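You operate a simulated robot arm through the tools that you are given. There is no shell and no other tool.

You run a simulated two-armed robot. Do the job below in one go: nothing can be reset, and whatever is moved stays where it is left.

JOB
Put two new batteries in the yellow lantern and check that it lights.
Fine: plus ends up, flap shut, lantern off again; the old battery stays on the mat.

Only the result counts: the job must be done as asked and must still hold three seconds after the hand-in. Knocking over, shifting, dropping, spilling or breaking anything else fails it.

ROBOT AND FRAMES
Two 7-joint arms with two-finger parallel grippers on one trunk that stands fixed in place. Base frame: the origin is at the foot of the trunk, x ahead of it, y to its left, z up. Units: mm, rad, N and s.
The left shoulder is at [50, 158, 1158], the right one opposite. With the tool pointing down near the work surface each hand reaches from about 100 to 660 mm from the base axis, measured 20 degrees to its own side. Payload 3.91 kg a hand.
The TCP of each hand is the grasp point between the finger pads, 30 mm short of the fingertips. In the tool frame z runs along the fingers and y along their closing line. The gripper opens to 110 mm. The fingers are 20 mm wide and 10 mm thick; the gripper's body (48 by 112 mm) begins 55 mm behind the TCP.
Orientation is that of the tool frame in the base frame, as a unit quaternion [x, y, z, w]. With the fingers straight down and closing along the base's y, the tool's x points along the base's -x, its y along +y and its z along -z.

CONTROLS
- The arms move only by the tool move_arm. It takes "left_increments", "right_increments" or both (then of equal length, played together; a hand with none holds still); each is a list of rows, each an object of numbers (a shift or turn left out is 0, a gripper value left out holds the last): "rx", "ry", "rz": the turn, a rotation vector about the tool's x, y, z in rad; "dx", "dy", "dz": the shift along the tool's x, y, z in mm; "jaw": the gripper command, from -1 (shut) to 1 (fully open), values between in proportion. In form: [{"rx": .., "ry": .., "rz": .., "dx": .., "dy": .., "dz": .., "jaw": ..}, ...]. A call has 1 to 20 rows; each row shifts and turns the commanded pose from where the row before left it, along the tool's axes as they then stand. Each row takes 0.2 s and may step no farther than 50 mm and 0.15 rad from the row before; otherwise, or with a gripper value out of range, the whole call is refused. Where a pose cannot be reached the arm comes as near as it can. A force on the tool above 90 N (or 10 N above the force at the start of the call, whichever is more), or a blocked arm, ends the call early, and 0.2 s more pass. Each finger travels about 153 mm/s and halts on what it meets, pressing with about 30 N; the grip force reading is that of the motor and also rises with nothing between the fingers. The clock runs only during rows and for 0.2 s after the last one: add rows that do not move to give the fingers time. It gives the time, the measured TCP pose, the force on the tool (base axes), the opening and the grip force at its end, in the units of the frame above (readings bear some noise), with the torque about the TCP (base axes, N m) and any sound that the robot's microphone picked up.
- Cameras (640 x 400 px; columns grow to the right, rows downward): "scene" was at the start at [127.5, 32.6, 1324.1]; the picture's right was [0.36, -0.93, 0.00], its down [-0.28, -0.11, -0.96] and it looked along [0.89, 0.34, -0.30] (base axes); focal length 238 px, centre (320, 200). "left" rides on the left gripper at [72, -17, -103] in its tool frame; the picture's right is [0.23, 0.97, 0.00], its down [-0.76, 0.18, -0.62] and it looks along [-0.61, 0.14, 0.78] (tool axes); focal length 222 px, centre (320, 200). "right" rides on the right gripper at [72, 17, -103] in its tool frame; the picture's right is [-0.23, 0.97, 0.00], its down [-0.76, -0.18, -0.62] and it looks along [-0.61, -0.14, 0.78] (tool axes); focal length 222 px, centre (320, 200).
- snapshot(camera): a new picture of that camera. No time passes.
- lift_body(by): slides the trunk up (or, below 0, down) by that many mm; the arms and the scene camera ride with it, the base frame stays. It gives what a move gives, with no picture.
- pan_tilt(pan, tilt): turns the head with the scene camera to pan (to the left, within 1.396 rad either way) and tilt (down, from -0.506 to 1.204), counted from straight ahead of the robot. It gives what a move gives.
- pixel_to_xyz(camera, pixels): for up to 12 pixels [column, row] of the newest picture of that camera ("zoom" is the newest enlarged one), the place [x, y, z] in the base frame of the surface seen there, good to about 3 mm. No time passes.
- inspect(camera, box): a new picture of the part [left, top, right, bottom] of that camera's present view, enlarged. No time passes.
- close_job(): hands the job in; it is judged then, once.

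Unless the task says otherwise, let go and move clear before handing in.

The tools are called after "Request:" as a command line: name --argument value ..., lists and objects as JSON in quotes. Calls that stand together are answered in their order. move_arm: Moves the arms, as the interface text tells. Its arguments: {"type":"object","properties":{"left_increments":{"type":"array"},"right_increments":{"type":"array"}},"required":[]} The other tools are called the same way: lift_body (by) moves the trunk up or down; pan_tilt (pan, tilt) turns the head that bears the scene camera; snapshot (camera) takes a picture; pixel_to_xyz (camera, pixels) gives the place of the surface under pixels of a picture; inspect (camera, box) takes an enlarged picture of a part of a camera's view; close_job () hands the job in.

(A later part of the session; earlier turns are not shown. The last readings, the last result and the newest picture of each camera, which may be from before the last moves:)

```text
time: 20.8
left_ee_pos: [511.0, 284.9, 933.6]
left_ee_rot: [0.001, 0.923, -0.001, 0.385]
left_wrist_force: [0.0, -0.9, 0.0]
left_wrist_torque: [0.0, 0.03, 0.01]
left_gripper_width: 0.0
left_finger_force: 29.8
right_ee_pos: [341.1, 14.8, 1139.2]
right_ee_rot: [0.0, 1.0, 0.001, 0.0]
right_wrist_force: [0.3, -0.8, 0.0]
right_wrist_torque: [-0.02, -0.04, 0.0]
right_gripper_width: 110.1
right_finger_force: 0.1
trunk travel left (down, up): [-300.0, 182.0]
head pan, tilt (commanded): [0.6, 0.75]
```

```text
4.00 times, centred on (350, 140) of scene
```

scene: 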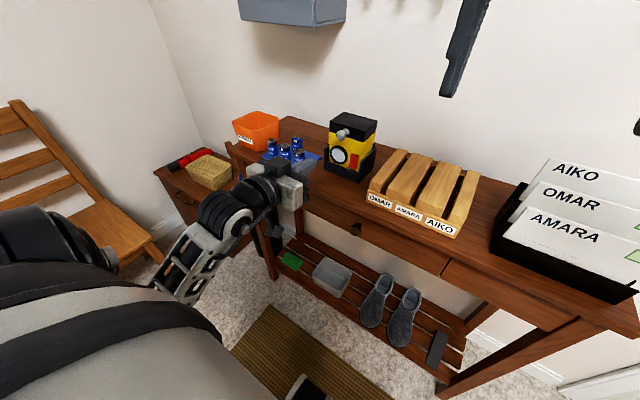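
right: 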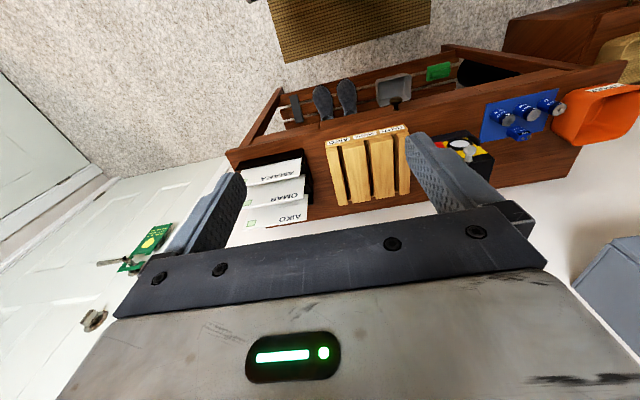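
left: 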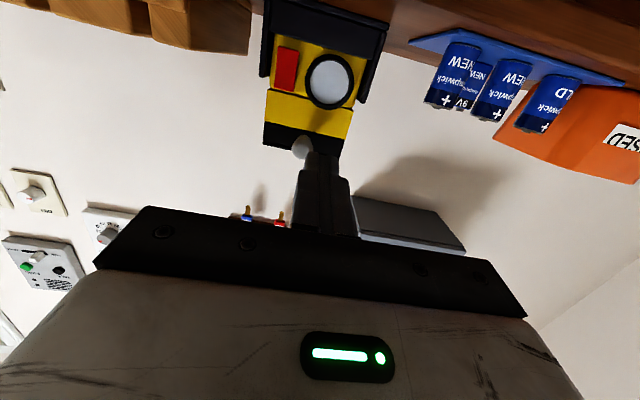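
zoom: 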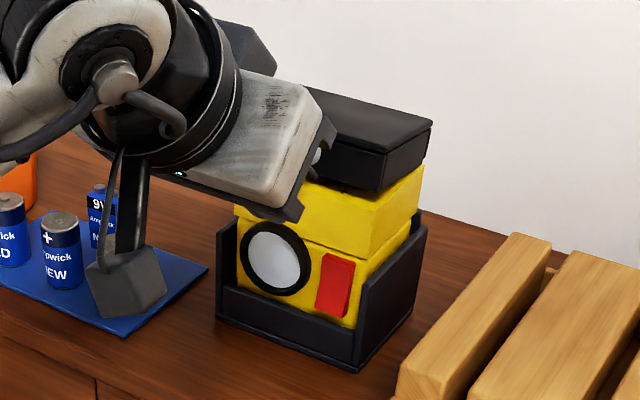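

The flap is swinging up freely with almost no force, and the body stays put; a cell well shows at left-zoom (245,288). I'll continue the arc to about 50°.

Request:
move_arm --left_increments '[{"dx": -7.6, "dz": -5.1, "ry": 0.0524, "jaw": -1}, {"dx": -7.6, "dz": -5.0, "ry": 0.0524, "jaw": -1}, {"dx": -7.8, "dz": -4.5, "ry": 0.0524, "jaw": -1}, {"dx": -7.8, "dz": -4.5, "ry": 0.0524, "jaw": -1}, {"dx": -8.05, "dz": -4.1, "ry": 0.0524, "jaw": -1}, {"dx": -8.05, "dz": -4.0, "ry": 0.0524, "jaw": -1}, {"dx": -8.15, "dz": -3.6, "ry": 0.0524, "jaw": -1}, {"dx": -8.15, "dz": -3.5, "ry": 0.0524, "jaw": -1}]'

Request:
snapshot --camera "left"

Request:
inspect --camera "scene" --box '[290, 90, 410, 190]'

```text
time: 22.6
left_ee_pos: [542.9, 283.9, 995.9]
left_ee_rot: [0.003, 0.983, -0.002, 0.186]
left_wrist_force: [0.2, -0.1, -1.1]
left_wrist_torque: [-0.03, 0.01, 0.02]
left_gripper_width: 0.0
left_finger_force: 30.1
right_ee_pos: [341.2, 14.8, 1140.3]
right_ee_rot: [0.0, 1.0, 0.001, 0.001]
right_wrist_force: [-0.3, -0.1, 0.4]
right_wrist_torque: [0.01, 0.04, -0.02]
right_gripper_width: 110.2
right_finger_force: 0.1
trunk travel left (down, up): [-300.0, 182.0]
head pan, tilt (commanded): [0.6, 0.75]
```

```text
taken
```

left: 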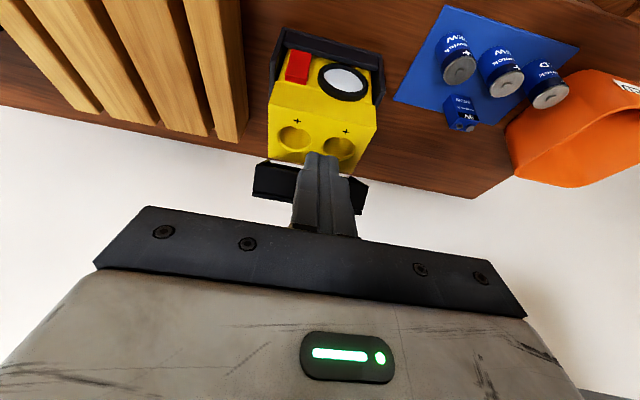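

```text
4.00 times, centred on (350, 140) of scene
```

zoom: 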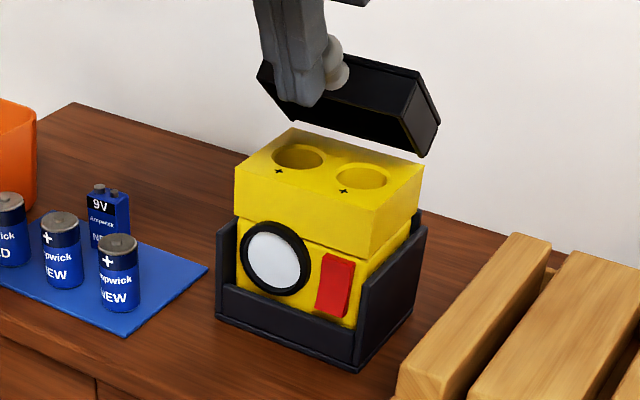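

The flap is open about 50°, revealing two round wells marked "+". I'll continue the arc to about 90–95°.

Request:
move_arm --left_increments '[{"dx": -8.4, "dz": -3.0, "ry": 0.0524, "jaw": -1}, {"dx": -8.4, "dz": -3.0, "ry": 0.0524, "jaw": -1}, {"dx": -8.6, "dz": -2.5, "ry": 0.0524, "jaw": -1}, {"dx": -8.6, "dz": -2.5, "ry": 0.0524, "jaw": -1}, {"dx": -8.55, "dz": -1.9, "ry": 0.0524, "jaw": -1}, {"dx": -8.55, "dz": -1.9, "ry": 0.0524, "jaw": -1}, {"dx": -8.25, "dz": -0.9, "ry": 0.0288, "jaw": -1}, {"dx": -8.25, "dz": -0.9, "ry": 0.0288, "jaw": -1}]'

Request:
snapshot --camera "left"

Request:
inspect --camera "scene" --box '[290, 70, 410, 190]'

```text
time: 24.4
left_ee_pos: [601.2, 280.7, 1021.8]
left_ee_rot: [0.009, 1.0, -0.001, 0.001]
left_wrist_force: [0.0, -0.7, 0.2]
left_wrist_torque: [-0.02, -0.02, 0.0]
left_gripper_width: 0.3
left_finger_force: 29.6
left hand out of reach, approached as far as the arm can: row 8
right_ee_pos: [341.4, 16.0, 1138.9]
right_ee_rot: [0.0, 1.0, 0.001, 0.001]
right_wrist_force: [0.0, 0.2, 0.2]
right_wrist_torque: [0.0, 0.0, 0.0]
right_gripper_width: 110.1
right_finger_force: 0.0
trunk travel left (down, up): [-300.0, 182.0]
head pan, tilt (commanded): [0.6, 0.75]
```

```text
taken
```

left: 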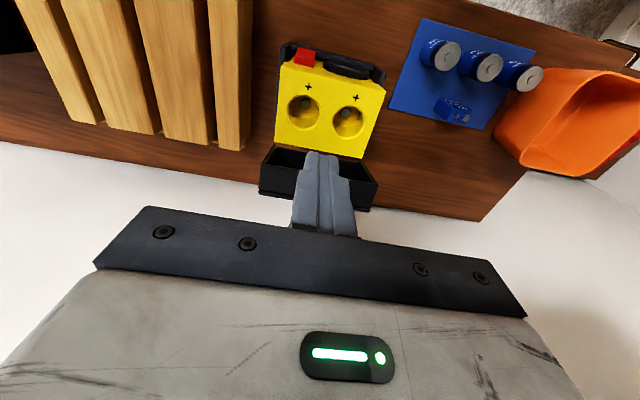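

```text
3.33 times, centred on (350, 130) of scene
```

zoom: 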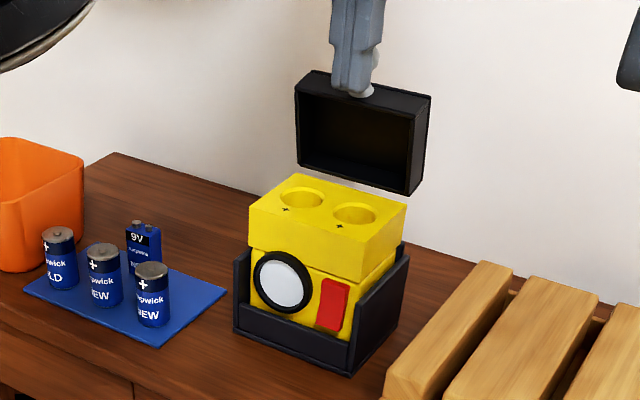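

The flap is roughly vertical and the hand is at its reach limit (x=601). I'll measure the flap's lean to see how far it is from staying open on its own.

Request:
pixel_to_xyz --camera "zoom" --pixels '[[310, 74], [425, 96], [299, 85], [428, 110], [410, 190], [300, 160], [400, 188], [305, 80], [345, 95], [420, 150]]'

Request:
inspect --camera "left" --box '[240, 30, 420, 240]'

Request:
pixel_to_xyz --camera "zoom" --pixels '[[95, 165], [300, 265], [88, 265], [230, 250], [260, 300], [180, 130], [235, 140], [80, 120], [260, 170]]'

```text
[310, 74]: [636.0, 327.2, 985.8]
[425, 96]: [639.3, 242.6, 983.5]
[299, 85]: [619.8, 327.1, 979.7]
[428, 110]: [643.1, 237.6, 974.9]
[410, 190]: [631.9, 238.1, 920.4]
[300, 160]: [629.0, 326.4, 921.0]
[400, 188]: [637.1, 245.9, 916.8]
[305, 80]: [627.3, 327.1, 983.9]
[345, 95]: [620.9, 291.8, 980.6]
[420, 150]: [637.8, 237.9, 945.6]
```

```text
1.90 times, centred on (330, 135) of left
```

zoom: 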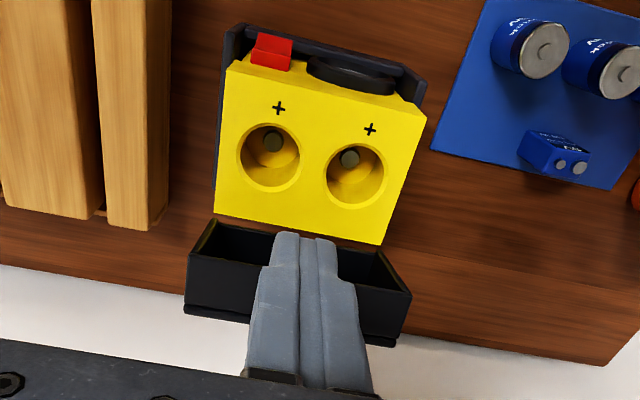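

```text
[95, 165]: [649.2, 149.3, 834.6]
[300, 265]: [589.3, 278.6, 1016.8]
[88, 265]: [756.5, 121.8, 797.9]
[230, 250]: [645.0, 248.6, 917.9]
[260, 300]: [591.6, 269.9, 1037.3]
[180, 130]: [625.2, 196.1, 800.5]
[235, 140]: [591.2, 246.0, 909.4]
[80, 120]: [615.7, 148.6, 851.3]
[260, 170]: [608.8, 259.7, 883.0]
```

The flap's inner rim top is at about (620,·,980) against a hinge near (625,·,912): it is ~86° open, past its balance point, so it should stay. I'll back the hand off gently and check that it stays open.

Request:
move_arm --left_increments '[{"dx": 10, "dz": -4, "jaw": -1}, {"dx": 15, "dz": -10, "jaw": -1}, {"dx": 20, "dz": -20, "jaw": -1}, {"dx": 25, "dz": -30, "jaw": -1}, {"jaw": -1}]'

Request:
snapshot --camera "left"

Request:
inspect --camera "scene" --box '[290, 70, 410, 190]'

```text
time: 25.6
left_ee_pos: [530.6, 280.1, 1085.6]
left_ee_rot: [0.003, 1.0, -0.002, 0.002]
left_wrist_force: [-0.3, 0.1, 0.0]
left_wrist_torque: [0.03, 0.02, 0.0]
left_gripper_width: 0.3
left_finger_force: 29.5
right_ee_pos: [341.7, 14.6, 1138.5]
right_ee_rot: [0.001, 1.0, 0.001, 0.001]
right_wrist_force: [-0.7, 0.2, 0.3]
right_wrist_torque: [0.0, -0.04, -0.01]
right_gripper_width: 110.1
right_finger_force: 0.1
trunk travel left (down, up): [-300.0, 182.0]
head pan, tilt (commanded): [0.6, 0.75]
```

```text
taken
```

left: 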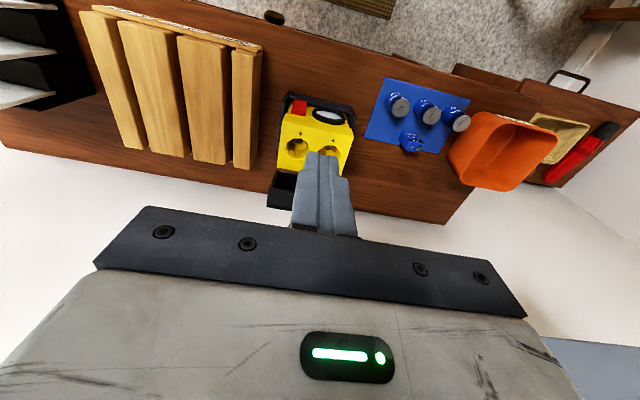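

```text
3.33 times, centred on (350, 130) of scene
```

zoom: 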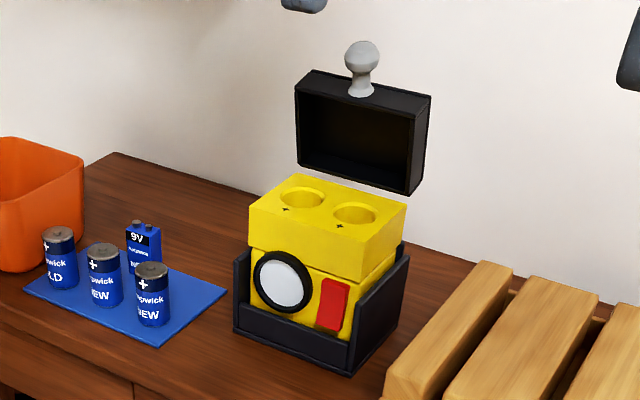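

The flap stays open by itself. I'll move the left hand toward the cells with jaws wide, to measure the wells and cells precisely.

Request:
move_arm --left_increments '[{"dx": 6.9, "dy": 33.3, "dz": 28, "jaw": 1}, {"dx": 6.9, "dy": 33.3, "dz": 28, "jaw": 1}, {"dx": 6.9, "dy": 33.3, "dz": 28, "jaw": 1}, {"jaw": 1}]'

Request:
snapshot --camera "left"

Request:
inspect --camera "left" --box '[210, 60, 350, 220]'

Request:
pixel_to_xyz --camera "left" --pixels '[[320, 110]]'

```text
time: 26.6
left_ee_pos: [508.5, 380.4, 1001.6]
left_ee_rot: [0.003, 1.0, -0.002, 0.001]
left_wrist_force: [-0.6, 0.8, -0.2]
left_wrist_torque: [0.02, -0.03, 0.0]
left_gripper_width: 110.0
left_finger_force: 0.1
right_ee_pos: [340.7, 15.2, 1140.3]
right_ee_rot: [0.0, 1.0, 0.0, 0.001]
right_wrist_force: [-0.2, 0.2, -0.7]
right_wrist_torque: [0.04, 0.0, 0.01]
right_gripper_width: 110.1
right_finger_force: 0.1
trunk travel left (down, up): [-300.0, 182.0]
head pan, tilt (commanded): [0.6, 0.75]
```

```text
taken
```

left: 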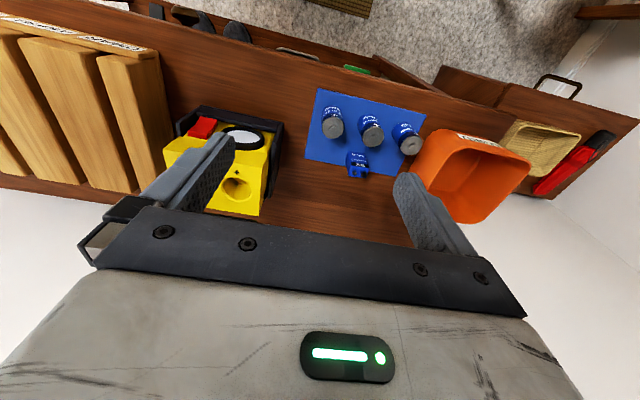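

```text
2.50 times, centred on (280, 140) of left
```

zoom: 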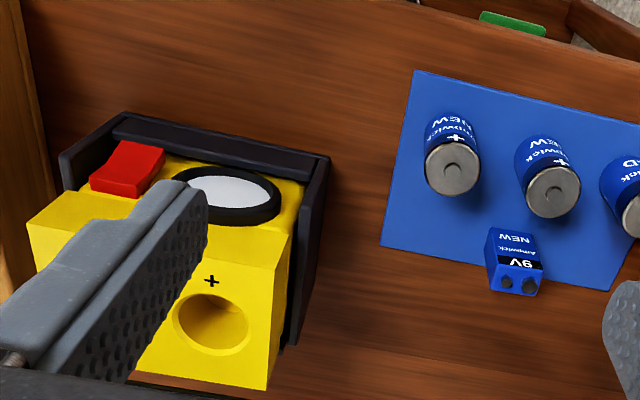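

```text
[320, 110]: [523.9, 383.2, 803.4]
```

Cells' tops are clear at zoom (452,169) and (552,190). I'll measure their rims and the visible well.

Request:
pixel_to_xyz --camera "zoom" --pixels '[[430, 168], [474, 168], [452, 149], [453, 190], [530, 188], [574, 190], [552, 172], [552, 208], [452, 182], [512, 250], [490, 260], [540, 265]]'

Request:
pixel_to_xyz --camera "zoom" --pixels '[[170, 320], [252, 325], [211, 293], [208, 356], [181, 320], [242, 325], [212, 303], [210, 345], [210, 320], [226, 315], [265, 300], [190, 290]]'

```text
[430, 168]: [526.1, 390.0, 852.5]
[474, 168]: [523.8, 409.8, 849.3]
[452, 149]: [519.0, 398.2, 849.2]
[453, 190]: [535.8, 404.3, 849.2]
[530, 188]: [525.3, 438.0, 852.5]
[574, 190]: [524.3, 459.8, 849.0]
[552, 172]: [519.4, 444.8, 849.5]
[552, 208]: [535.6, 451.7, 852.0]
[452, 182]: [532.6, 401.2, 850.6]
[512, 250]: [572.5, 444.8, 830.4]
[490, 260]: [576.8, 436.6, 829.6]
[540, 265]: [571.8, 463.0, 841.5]
```

```text
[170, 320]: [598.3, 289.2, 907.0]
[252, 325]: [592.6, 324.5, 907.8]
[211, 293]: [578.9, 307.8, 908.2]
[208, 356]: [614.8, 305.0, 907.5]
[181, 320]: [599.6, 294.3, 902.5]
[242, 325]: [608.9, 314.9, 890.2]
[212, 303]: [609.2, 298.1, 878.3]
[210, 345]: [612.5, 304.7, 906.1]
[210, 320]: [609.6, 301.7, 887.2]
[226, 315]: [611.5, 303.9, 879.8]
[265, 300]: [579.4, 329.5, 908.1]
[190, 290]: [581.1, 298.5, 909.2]
```

NEW cell centres are about (527,400) and (527.5,448.6), tops z≈850, diameter ≈26; the left well is centred near (597,307) with rim z≈908. I'll move over the lantern with jaws wide to see both wells and their depth.

Request:
move_arm --left_increments '[{"dx": -15, "dy": -15, "dz": -20, "jaw": 1}, {"dx": -20, "dy": -27, "dz": -18, "jaw": 1}, {"dx": -20, "dy": -27, "jaw": 1}, {"dx": -17, "dy": -27, "jaw": 1}, {"jaw": 1}]'

Request:
snapshot --camera "left"

Request:
inspect --camera "left" --box '[260, 30, 400, 190]'

```text
time: 27.8
left_ee_pos: [582.4, 282.8, 1039.1]
left_ee_rot: [0.002, 1.0, -0.001, 0.001]
left_wrist_force: [0.2, -0.2, -0.3]
left_wrist_torque: [0.0, 0.01, 0.0]
left_gripper_width: 110.0
left_finger_force: 0.1
right_ee_pos: [341.1, 14.7, 1139.6]
right_ee_rot: [0.0, 1.0, 0.001, 0.0]
right_wrist_force: [0.7, -0.4, 0.1]
right_wrist_torque: [0.03, -0.02, -0.05]
right_gripper_width: 109.9
right_finger_force: 0.1
trunk travel left (down, up): [-300.0, 182.0]
head pan, tilt (commanded): [0.6, 0.75]
```

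```text
taken
```

left: 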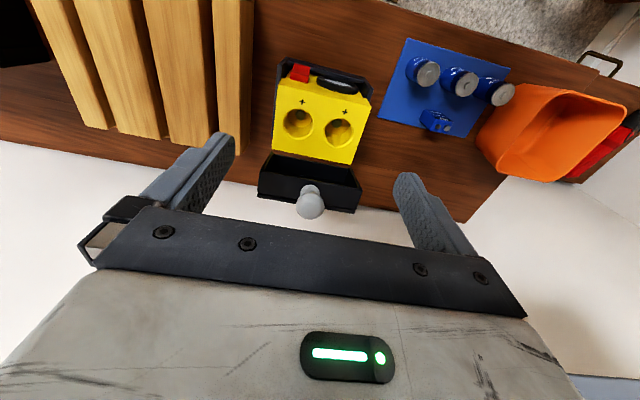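

```text
2.50 times, centred on (330, 110) of left
```

zoom: 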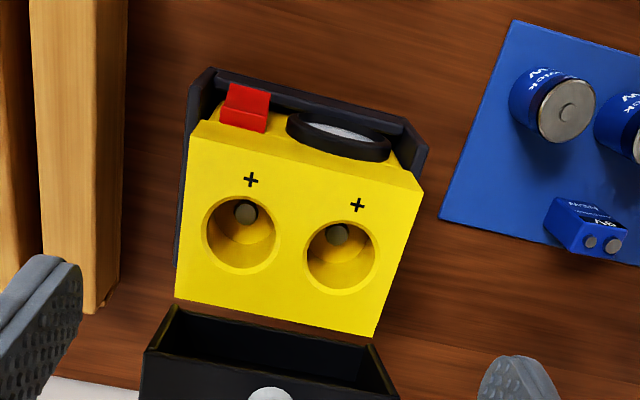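

Both wells are visible at zoom (241,235) and (341,256), each with a contact at the bottom. I'll measure rims, bottoms, and the knob.

Request:
pixel_to_xyz --camera "zoom" --pixels '[[202, 232], [281, 240], [244, 197], [239, 272], [302, 251], [381, 261], [344, 219], [339, 293], [245, 209], [337, 234], [245, 222], [337, 247]]'

Request:
pixel_to_xyz --camera "left" --pixels '[[310, 195], [297, 205], [324, 205], [310, 213], [265, 160], [358, 175], [262, 190], [350, 205], [300, 115], [340, 125]]'

Request:
inspect --camera "left" --box '[280, 95, 360, 155]'

```text
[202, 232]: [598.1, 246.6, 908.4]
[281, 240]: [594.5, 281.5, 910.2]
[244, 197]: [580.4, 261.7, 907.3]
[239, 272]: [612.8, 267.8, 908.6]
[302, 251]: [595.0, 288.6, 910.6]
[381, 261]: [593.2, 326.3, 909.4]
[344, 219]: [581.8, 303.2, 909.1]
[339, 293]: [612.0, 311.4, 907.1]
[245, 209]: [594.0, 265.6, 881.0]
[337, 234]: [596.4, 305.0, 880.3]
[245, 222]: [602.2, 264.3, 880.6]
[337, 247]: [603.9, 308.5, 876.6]
```

```text
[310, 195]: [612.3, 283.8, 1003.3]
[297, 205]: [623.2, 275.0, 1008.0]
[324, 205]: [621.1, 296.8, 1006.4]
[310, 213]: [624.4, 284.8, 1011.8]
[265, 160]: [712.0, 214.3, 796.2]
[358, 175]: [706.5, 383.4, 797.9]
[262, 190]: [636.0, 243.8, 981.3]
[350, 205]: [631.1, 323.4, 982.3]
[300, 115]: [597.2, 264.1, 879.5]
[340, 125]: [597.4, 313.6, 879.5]
```

```text
6.67 times, centred on (320, 125) of left
```

zoom: 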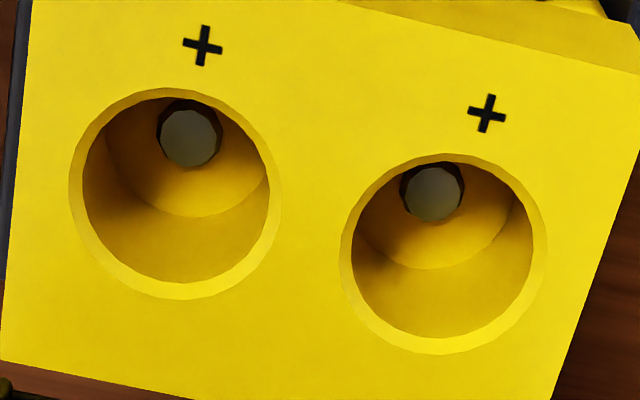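

Wells are centred at about (596.6,264.4) and (596.9,307.4), floor contacts z≈881, so a seated cell will stick up ~23 mm above the rim; the knob ball's front is at x≈612. I'll go above the nearer NEW cell with the hand pitched 0.35 rad (to clear the knob later) and jaws at ~38 mm.

Request:
move_arm --left_increments '[{"dx": 20, "dy": 39, "jaw": 0.3}, {"dx": 20, "dy": 39, "jaw": -0.3}, {"dx": 20, "dy": 39, "jaw": -0.3}, {"ry": -0.12, "jaw": -0.3}, {"ry": -0.12, "jaw": -0.3}, {"ry": -0.11, "jaw": -0.3}, {"dx": 15.4, "dz": 42, "jaw": -0.3}, {"dx": 15.4, "dz": 42, "jaw": -0.3}, {"jaw": -0.3}]'

Request:
snapshot --camera "left"

Request:
inspect --camera "left" --box '[250, 60, 410, 220]'

Request:
inspect --camera "scene" --box '[230, 70, 410, 210]'

```text
time: 29.8
left_ee_pos: [523.2, 401.8, 949.4]
left_ee_rot: [0.002, 0.984, -0.002, 0.176]
left_wrist_force: [-0.3, -0.7, 0.2]
left_wrist_torque: [0.01, 0.0, -0.02]
left_gripper_width: 38.6
left_finger_force: 0.2
right_ee_pos: [340.4, 14.9, 1137.9]
right_ee_rot: [0.0, 1.0, 0.001, 0.0]
right_wrist_force: [0.3, -0.3, 0.4]
right_wrist_torque: [-0.01, 0.0, 0.0]
right_gripper_width: 109.9
right_finger_force: 0.2
trunk travel left (down, up): [-300.0, 182.0]
head pan, tilt (commanded): [0.6, 0.75]
```

```text
taken
```

left: 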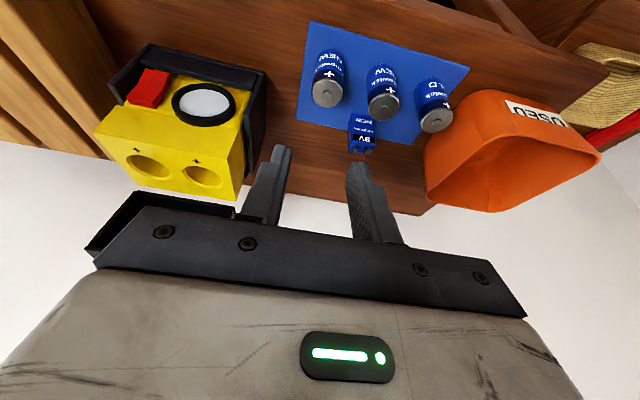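

```text
2.50 times, centred on (330, 140) of left
```

zoom: 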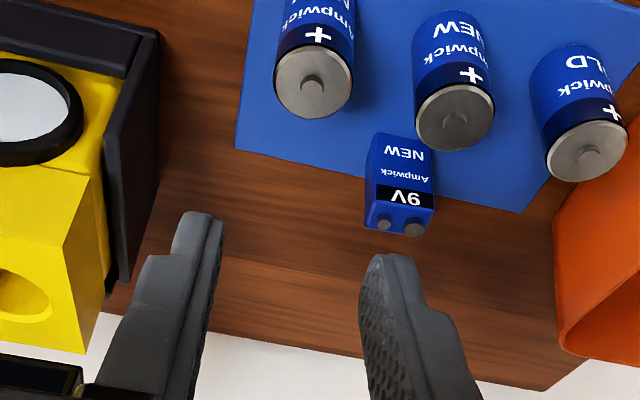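

```text
2.86 times, centred on (320, 140) of scene
```

zoom: 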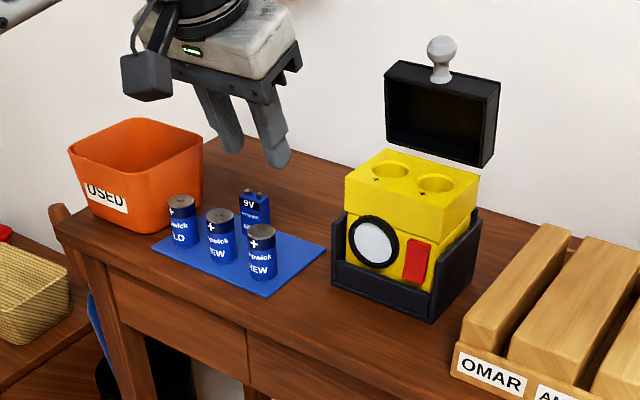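

The hand hovers at (523,402,949). I'll re-measure the cell tops from this closer view to refine centring.

Request:
pixel_to_xyz --camera "zoom" --pixels '[[279, 80], [347, 85], [314, 52], [311, 112], [418, 118], [490, 120], [455, 92], [453, 148], [313, 84], [453, 128], [550, 150], [624, 150]]'

```text
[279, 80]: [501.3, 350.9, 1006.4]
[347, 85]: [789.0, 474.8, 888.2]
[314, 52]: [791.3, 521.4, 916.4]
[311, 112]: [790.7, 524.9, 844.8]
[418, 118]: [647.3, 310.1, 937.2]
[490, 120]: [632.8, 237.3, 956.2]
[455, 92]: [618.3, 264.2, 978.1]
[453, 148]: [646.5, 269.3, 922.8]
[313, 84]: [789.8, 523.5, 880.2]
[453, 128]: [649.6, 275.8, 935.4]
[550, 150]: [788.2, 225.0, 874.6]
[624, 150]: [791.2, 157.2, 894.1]
```

Those pixels referred to the later scene zoom; I'll retake the left zoom and query it.

Request:
inspect --camera "left" --box '[250, 60, 410, 220]'

Request:
pixel_to_xyz --camera "zoom" --pixels '[[279, 80], [347, 85], [314, 52], [311, 112], [418, 118], [490, 120], [455, 92], [453, 148], [313, 76], [453, 114], [550, 150], [624, 150]]'

```text
2.50 times, centred on (330, 140) of left
```

zoom: 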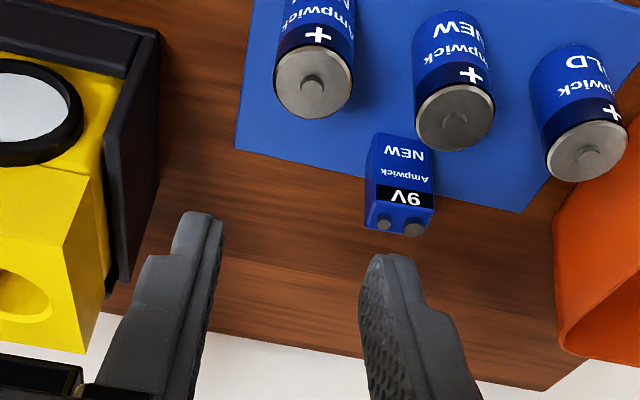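

```text
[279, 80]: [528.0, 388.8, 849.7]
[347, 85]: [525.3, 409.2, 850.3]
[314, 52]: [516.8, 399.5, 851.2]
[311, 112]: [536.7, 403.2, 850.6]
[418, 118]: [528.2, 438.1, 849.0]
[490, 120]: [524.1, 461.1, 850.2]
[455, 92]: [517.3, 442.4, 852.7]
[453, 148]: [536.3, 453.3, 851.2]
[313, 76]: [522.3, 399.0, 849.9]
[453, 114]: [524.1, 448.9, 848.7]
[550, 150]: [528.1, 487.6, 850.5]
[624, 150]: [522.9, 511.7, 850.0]
```

Refined centre for the first NEW cell: (526.7,400.2). I'll descend over it, stopping with TCP at z≈867 so only its top ~14 mm is between the pads, and close gently.

Request:
move_arm --left_increments '[{"dx": 10, "dz": 25.6, "dy": -0.8, "jaw": -0.3}, {"dx": 10, "dz": 25.6, "dy": -0.8, "jaw": -0.3}, {"dx": 10, "dz": 25.6, "jaw": -0.3}, {"jaw": -0.3}, {"jaw": -0.45}, {"jaw": -0.5}, {"jaw": -1}, {"jaw": -1}, {"jaw": -1}]'

Request:
snapshot --camera "left"

Request:
inspect --camera "scene" --box '[230, 90, 390, 220]'

```text
time: 31.8
left_ee_pos: [521.3, 399.8, 865.9]
left_ee_rot: [0.003, 0.984, -0.002, 0.176]
left_wrist_force: [0.0, -0.4, -0.9]
left_wrist_torque: [-0.01, 0.0, 0.02]
left_gripper_width: 24.7
left_finger_force: 29.6
right_ee_pos: [341.3, 15.2, 1139.0]
right_ee_rot: [-0.001, 1.0, 0.001, 0.0]
right_wrist_force: [0.4, 0.2, 0.1]
right_wrist_torque: [-0.03, 0.02, -0.04]
right_gripper_width: 109.8
right_finger_force: 0.1
trunk travel left (down, up): [-300.0, 182.0]
head pan, tilt (commanded): [0.6, 0.75]
```

```text
taken
```

left: 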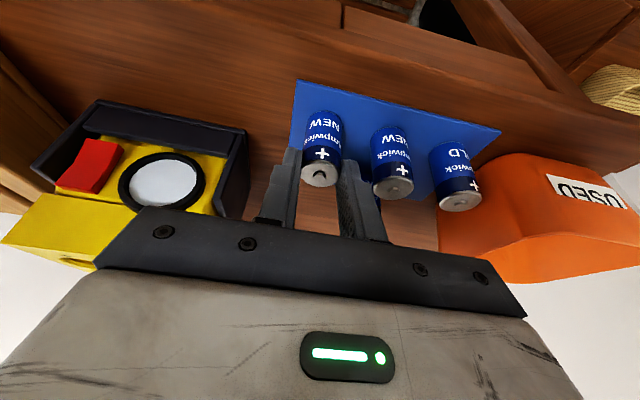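

```text
3.08 times, centred on (310, 155) of scene
```

zoom: 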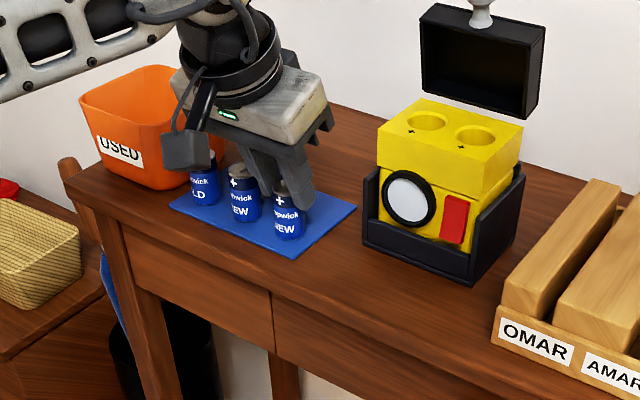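

The first NEW cell is gripped (24.7 mm, 29.6 N). I'll lift it straight up to TCP z≈990.

Request:
move_arm --left_increments '[{"dx": -3.5, "dz": -9.4, "jaw": -1}, {"dx": -9, "dz": -24, "jaw": -1}, {"dx": -10.2, "dz": -27.7, "jaw": -1}, {"dx": -10.2, "dz": -27.7, "jaw": -1}, {"dx": -10.2, "dz": -27.7, "jaw": -1}, {"jaw": -1}]'

Request:
snapshot --camera "left"

Request:
inspect --camera "scene" --box '[230, 70, 410, 210]'

```text
time: 33.2
left_ee_pos: [521.8, 401.2, 991.2]
left_ee_rot: [0.003, 0.985, -0.001, 0.175]
left_wrist_force: [0.9, 0.1, -1.7]
left_wrist_torque: [0.0, -0.02, 0.01]
left_gripper_width: 24.8
left_finger_force: 30.0
right_ee_pos: [341.2, 14.4, 1139.8]
right_ee_rot: [0.0, 1.0, 0.0, 0.0]
right_wrist_force: [0.4, -0.2, 0.4]
right_wrist_torque: [0.0, 0.0, 0.01]
right_gripper_width: 110.1
right_finger_force: 0.1
trunk travel left (down, up): [-300.0, 182.0]
head pan, tilt (commanded): [0.6, 0.75]
```

```text
taken
```

left: 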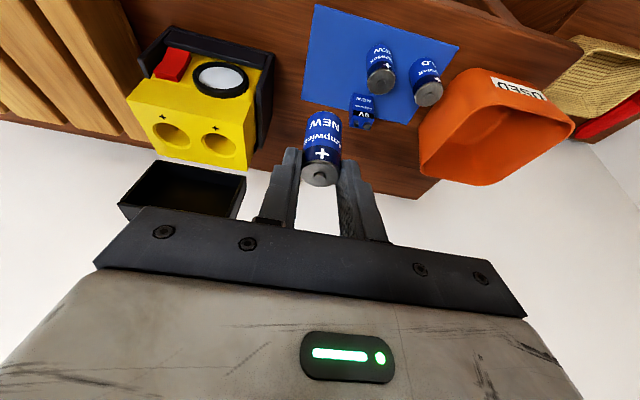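

```text
2.86 times, centred on (320, 140) of scene
```

zoom: 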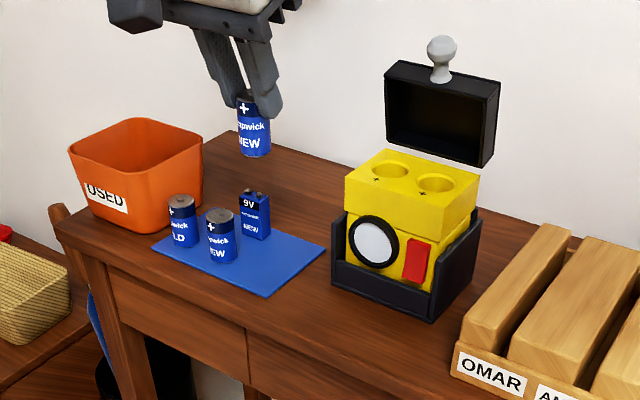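

The cell hangs upright, nub up. I'll carry it over the right well, holding TCP z≈991 (cell bottom ~20 mm above the rim).

Request:
move_arm --left_increments '[{"dx": -16.3, "dy": -34.2, "dz": 6, "jaw": -1}, {"dx": -16.3, "dy": -34.2, "dz": 6, "jaw": -1}, {"dx": -16.3, "dy": -34.2, "dz": 6, "jaw": -1}, {"dx": -16.3, "dy": -34.2, "dz": 6, "jaw": -1}, {"jaw": -1}]'

Request:
snapshot --camera "left"

Request:
inspect --camera "scene" --box '[290, 70, 410, 190]'

Request:
inspect --camera "left" --box '[250, 60, 410, 220]'

```text
time: 34.4
left_ee_pos: [590.8, 262.9, 991.2]
left_ee_rot: [0.003, 0.984, -0.002, 0.177]
left_wrist_force: [0.2, 1.0, -0.3]
left_wrist_torque: [-0.01, 0.0, 0.02]
left_gripper_width: 24.5
left_finger_force: 30.6
right_ee_pos: [341.3, 15.3, 1138.9]
right_ee_rot: [0.0, 1.0, 0.0, 0.001]
right_wrist_force: [0.1, 0.1, -0.2]
right_wrist_torque: [-0.02, -0.02, -0.03]
right_gripper_width: 109.9
right_finger_force: 0.1
trunk travel left (down, up): [-300.0, 182.0]
head pan, tilt (commanded): [0.6, 0.75]
```

```text
taken
```

left: 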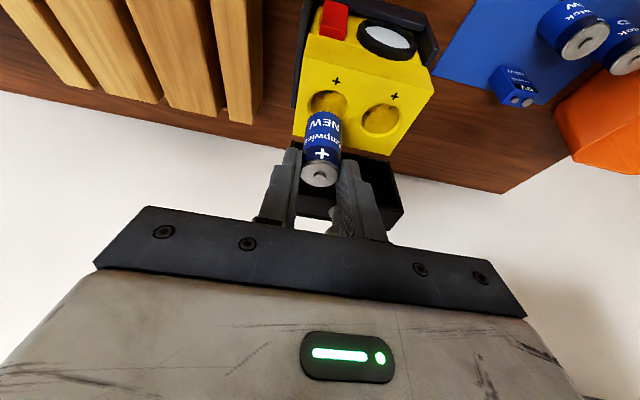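

```text
3.33 times, centred on (350, 130) of scene
```

zoom: 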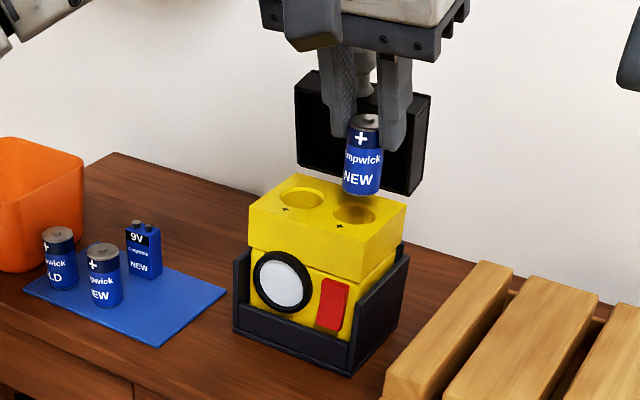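

```text
2.50 times, centred on (330, 140) of left
```

zoom: 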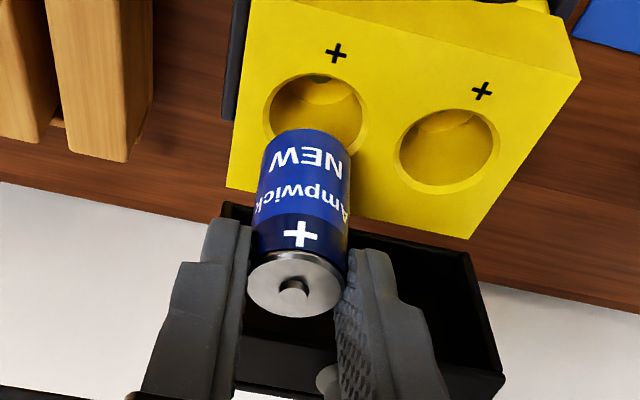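

The cell hangs over the right well. I'll verify its centre against the well from this view before descending.

Request:
pixel_to_xyz --camera "zoom" --pixels '[[252, 282], [339, 290], [300, 256], [291, 314], [264, 115], [366, 125], [318, 73], [396, 150], [498, 150], [450, 109], [440, 192], [330, 380]]'

```text
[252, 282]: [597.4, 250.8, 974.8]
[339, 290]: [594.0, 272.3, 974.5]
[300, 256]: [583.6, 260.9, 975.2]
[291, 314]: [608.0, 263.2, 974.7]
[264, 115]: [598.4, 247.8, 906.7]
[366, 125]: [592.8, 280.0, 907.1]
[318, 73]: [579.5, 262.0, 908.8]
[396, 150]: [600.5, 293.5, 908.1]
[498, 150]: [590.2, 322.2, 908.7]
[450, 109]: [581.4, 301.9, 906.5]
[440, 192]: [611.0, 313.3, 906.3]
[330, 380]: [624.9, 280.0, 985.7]
```

The held cell's centre is about (595.8,261.8) against the well's (596.5,264), so I'll shift +2 mm in y and lower until its bottom is ~8 mm inside the well, checking force.

Request:
move_arm --left_increments '[{"dy": 2.1, "dx": -0.6, "dz": 0.2, "jaw": -1}, {"dx": 3.4, "dz": 9.4, "jaw": -1}, {"dx": 3.4, "dz": 9.4, "jaw": -1}, {"dx": 3.0, "dz": 7.8, "jaw": -1}, {"jaw": -1}]'

Request:
inspect --camera "scene" --box '[290, 70, 410, 190]'

Request:
inspect --camera "left" --box '[250, 60, 410, 220]'

```text
time: 35.6
left_ee_pos: [590.8, 264.3, 962.8]
left_ee_rot: [0.003, 0.985, -0.002, 0.175]
left_wrist_force: [0.4, -0.2, -0.3]
left_wrist_torque: [0.0, -0.02, 0.02]
left_gripper_width: 24.8
left_finger_force: 29.7
right_ee_pos: [340.7, 14.7, 1138.6]
right_ee_rot: [-0.001, 1.0, 0.001, 0.0]
right_wrist_force: [0.5, -0.7, -0.4]
right_wrist_torque: [-0.01, 0.01, 0.0]
right_gripper_width: 109.9
right_finger_force: 0.1
trunk travel left (down, up): [-300.0, 182.0]
head pan, tilt (commanded): [0.6, 0.75]
```

```text
3.33 times, centred on (350, 130) of scene
```

zoom: 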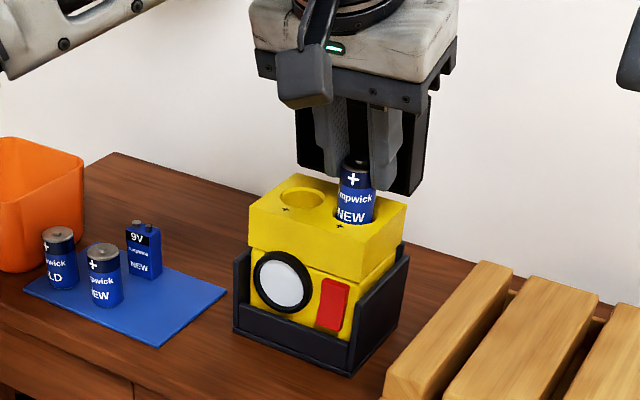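

```text
2.50 times, centred on (330, 140) of left
```

zoom: 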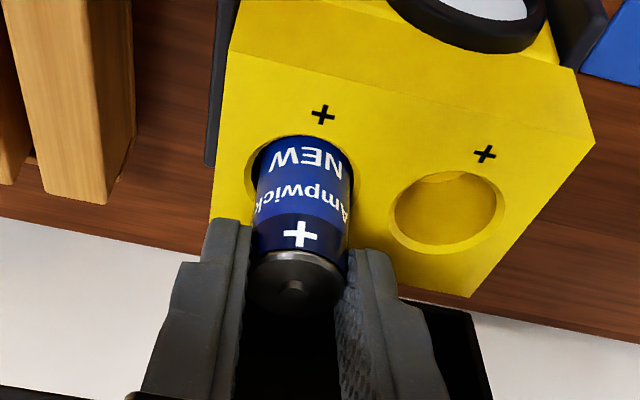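

The cell has entered the well without contact force. I'll lower another 15 mm in small steps.

Request:
move_arm --left_increments '[{"dx": 1.75, "dz": 4.7, "jaw": -1}, {"dx": 1.75, "dz": 4.7, "jaw": -1}, {"dx": 1.75, "dz": 4.7, "jaw": -1}]'

Request:
inspect --camera "scene" --box '[290, 70, 410, 190]'

Request:
inspect --camera "left" --box '[250, 60, 410, 220]'

```text
time: 36.4
left_ee_pos: [589.6, 264.0, 948.2]
left_ee_rot: [0.002, 0.984, -0.002, 0.176]
left_wrist_force: [-0.6, 0.1, -0.6]
left_wrist_torque: [0.01, -0.03, 0.04]
left_gripper_width: 24.5
left_finger_force: 30.2
right_ee_pos: [341.7, 16.4, 1139.0]
right_ee_rot: [0.0, 1.0, 0.001, 0.0]
right_wrist_force: [0.7, -0.2, -0.2]
right_wrist_torque: [-0.01, -0.01, -0.03]
right_gripper_width: 109.8
right_finger_force: 0.2
trunk travel left (down, up): [-300.0, 182.0]
head pan, tilt (commanded): [0.6, 0.75]
```

```text
3.33 times, centred on (350, 130) of scene
```

zoom: 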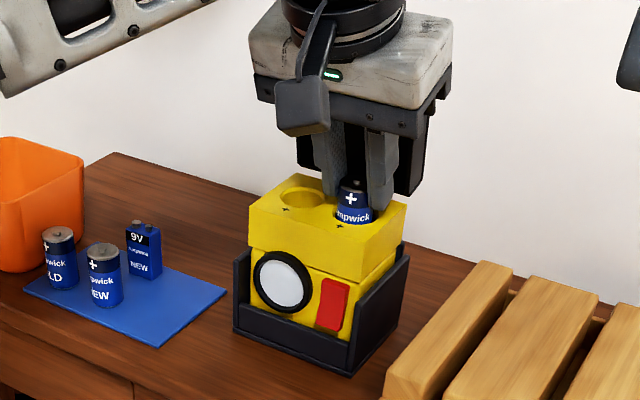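

```text
2.50 times, centred on (330, 140) of left
```

zoom: 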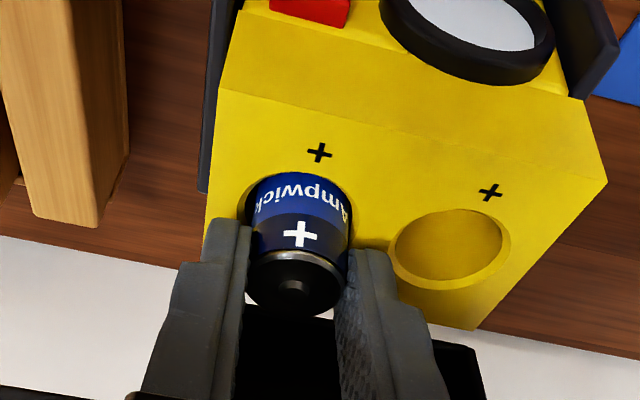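

About 4 mm remain. I'll lower 3 mm more and release gently.

Request:
move_arm --left_increments '[{"dx": 0.5, "dz": 1.4, "jaw": -1}, {"dx": 0.5, "dz": 1.4, "jaw": -1}, {"jaw": -1}, {"jaw": -0.52}, {"jaw": -0.45}, {"jaw": -0.4}, {"jaw": -0.38}]'

Request:
inspect --camera "scene" --box '[290, 70, 410, 190]'

Request:
inspect --camera "left" --box '[250, 60, 410, 220]'

```text
time: 38.0
left_ee_pos: [590.2, 264.9, 945.9]
left_ee_rot: [0.003, 0.985, -0.002, 0.175]
left_wrist_force: [-0.2, 0.1, -1.1]
left_wrist_torque: [0.02, 0.06, 0.03]
left_gripper_width: 34.1
left_finger_force: 0.0
right_ee_pos: [341.6, 15.8, 1139.1]
right_ee_rot: [0.0, 1.0, 0.001, 0.0]
right_wrist_force: [-0.2, 0.4, 0.0]
right_wrist_torque: [0.02, -0.04, 0.01]
right_gripper_width: 109.8
right_finger_force: 0.0
trunk travel left (down, up): [-300.0, 182.0]
head pan, tilt (commanded): [0.6, 0.75]
```

```text
3.33 times, centred on (350, 130) of scene
```

zoom: 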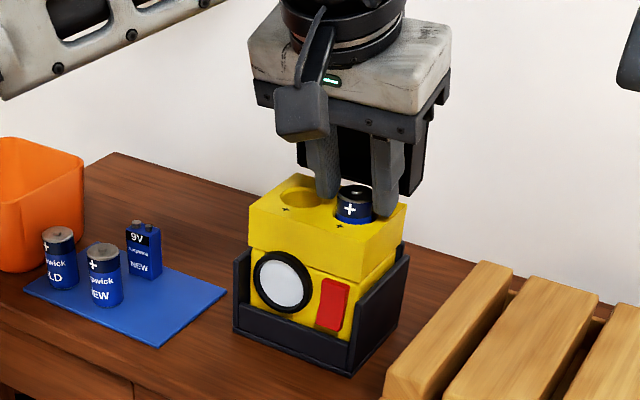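

```text
2.50 times, centred on (330, 140) of left
```

zoom: 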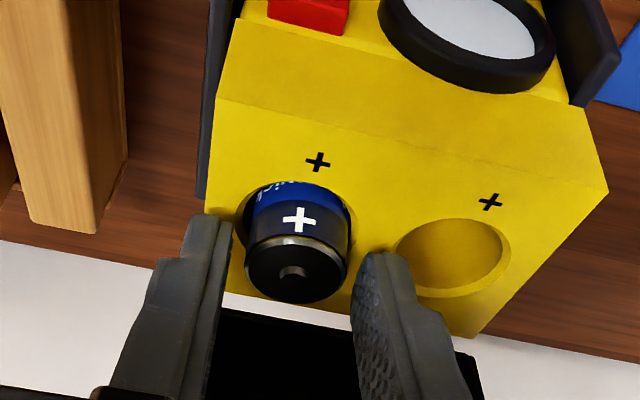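

The first cell is seated nub-up in the right well. I'll rise straight up and look.

Request:
move_arm --left_increments '[{"dx": -3.5, "dz": -9.4, "jaw": -0.38}, {"dx": -7, "dz": -18.7, "jaw": -0.38}, {"dx": -8, "dz": -21.5, "jaw": -0.38}, {"jaw": -0.3}]'

Request:
inspect --camera "left" --box '[230, 40, 430, 240]'

Request:
pixel_to_xyz --camera "zoom" --pixels '[[250, 190], [310, 190], [280, 170], [280, 205]]'

```text
time: 39.0
left_ee_pos: [591.2, 265.4, 998.9]
left_ee_rot: [0.002, 0.984, -0.001, 0.176]
left_wrist_force: [0.5, 1.1, -0.6]
left_wrist_torque: [-0.02, 0.03, 0.0]
left_gripper_width: 38.6
left_finger_force: 0.1
right_ee_pos: [341.7, 14.4, 1139.8]
right_ee_rot: [0.0, 1.0, 0.001, 0.001]
right_wrist_force: [-0.3, -0.7, 0.5]
right_wrist_torque: [-0.02, 0.02, 0.01]
right_gripper_width: 109.9
right_finger_force: 0.1
trunk travel left (down, up): [-300.0, 182.0]
head pan, tilt (commanded): [0.6, 0.75]
```

```text
2.00 times, centred on (330, 140) of left
```

zoom: 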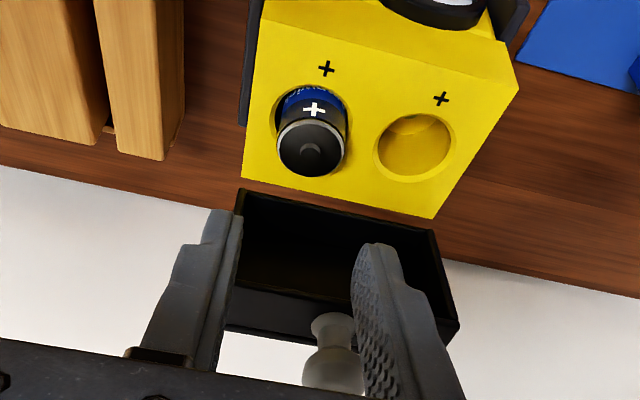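

```text
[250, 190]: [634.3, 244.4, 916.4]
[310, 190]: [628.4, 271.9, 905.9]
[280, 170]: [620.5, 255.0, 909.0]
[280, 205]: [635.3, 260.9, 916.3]
```

The first cell sits correctly in the right well. Next I'll move over the second NEW cell at (526.5,448.8).

Request:
move_arm --left_increments '[{"dx": 13.1, "dy": 36.7, "dz": -4.9, "jaw": -0.3}, {"dx": 13.1, "dy": 36.7, "dz": -4.9, "jaw": -0.3}, {"dx": 13.1, "dy": 36.7, "dz": -4.9, "jaw": -0.3}, {"dx": 13.1, "dy": 36.7, "dz": -4.9, "jaw": -0.3}, {"dx": 13.1, "dy": 36.7, "dz": -4.9, "jaw": -0.3}, {"dx": 17, "dz": 46, "jaw": -0.3}, {"jaw": -0.3}]'

Request:
inspect --camera "left" --box '[230, 40, 430, 240]'

Request:
pixel_to_xyz --camera "zoom" --pixels '[[280, 120]]'

```text
time: 40.6
left_ee_pos: [522.4, 447.2, 950.4]
left_ee_rot: [0.002, 0.984, -0.002, 0.176]
left_wrist_force: [0.1, -0.4, 0.3]
left_wrist_torque: [-0.01, 0.01, 0.01]
left_gripper_width: 38.6
left_finger_force: 0.1
right_ee_pos: [340.0, 15.0, 1139.0]
right_ee_rot: [-0.001, 1.0, 0.001, 0.0]
right_wrist_force: [-0.1, 0.2, 0.3]
right_wrist_torque: [-0.01, 0.0, 0.0]
right_gripper_width: 110.2
right_finger_force: 0.1
trunk travel left (down, up): [-300.0, 182.0]
head pan, tilt (commanded): [0.6, 0.75]
```

```text
2.00 times, centred on (330, 140) of left
```

zoom: 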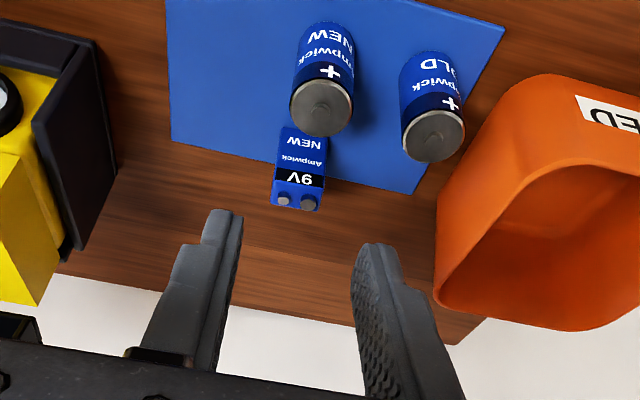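

```text
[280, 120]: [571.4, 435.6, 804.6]
```

Request:
pixel_to_xyz --camera "zoom" --pixels '[[293, 105], [350, 108], [323, 82], [321, 132], [404, 130], [462, 135], [290, 195], [312, 200], [300, 185], [438, 200], [440, 290]]'

```text
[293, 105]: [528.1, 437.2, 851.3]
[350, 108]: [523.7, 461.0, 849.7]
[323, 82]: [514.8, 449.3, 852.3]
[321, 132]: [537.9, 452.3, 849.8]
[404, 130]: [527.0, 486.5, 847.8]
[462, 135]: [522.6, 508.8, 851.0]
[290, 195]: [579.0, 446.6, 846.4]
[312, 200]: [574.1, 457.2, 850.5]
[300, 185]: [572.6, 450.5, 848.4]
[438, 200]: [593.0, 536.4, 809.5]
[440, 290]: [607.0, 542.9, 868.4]
```

The second NEW cell's centre is about (526.4,449.4). I'll descend over it and grip it the same way.

Request:
move_arm --left_increments '[{"dx": 10.05, "dz": 26.1, "dy": 1.05, "jaw": -0.3}, {"dx": 10.05, "dz": 26.1, "dy": 1.05, "jaw": -0.3}, {"dx": 10.05, "dz": 26.1, "jaw": -0.3}, {"jaw": -0.3}, {"jaw": -0.45}, {"jaw": -0.5}, {"jaw": -1}, {"jaw": -1}, {"jaw": -1}]'

Request:
snapshot --camera "left"

Request:
inspect --camera "scene" --box '[230, 90, 390, 220]'

```text
time: 42.6
left_ee_pos: [521.1, 450.6, 865.7]
left_ee_rot: [0.003, 0.984, -0.002, 0.176]
left_wrist_force: [-1.1, -0.5, -0.1]
left_wrist_torque: [0.01, 0.03, -0.02]
left_gripper_width: 24.5
left_finger_force: 29.9
right_ee_pos: [341.0, 14.8, 1138.8]
right_ee_rot: [-0.001, 1.0, 0.001, 0.0]
right_wrist_force: [1.0, 0.3, 0.6]
right_wrist_torque: [0.02, -0.01, 0.01]
right_gripper_width: 110.2
right_finger_force: 0.1
trunk travel left (down, up): [-300.0, 182.0]
head pan, tilt (commanded): [0.6, 0.75]
```

```text
taken
```

left: 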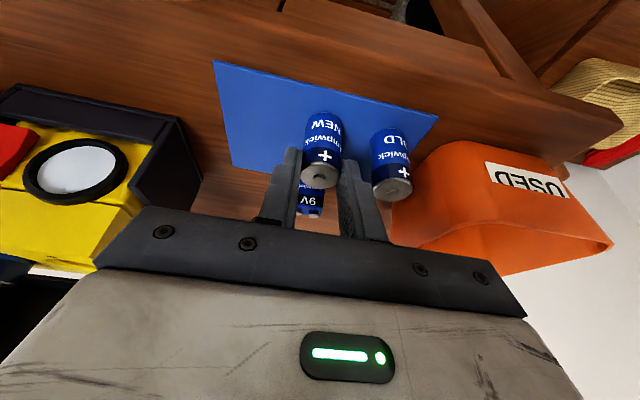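

```text
3.08 times, centred on (310, 155) of scene
```

zoom: 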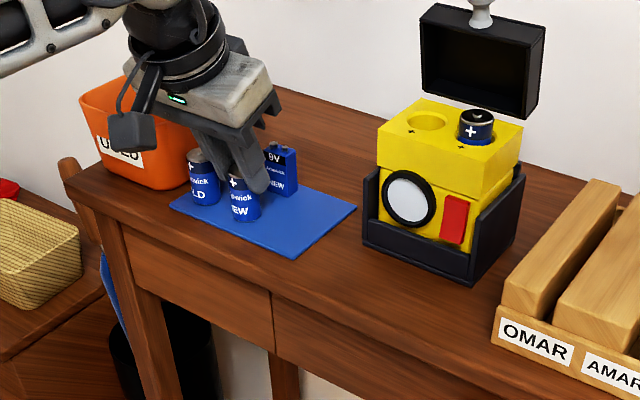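

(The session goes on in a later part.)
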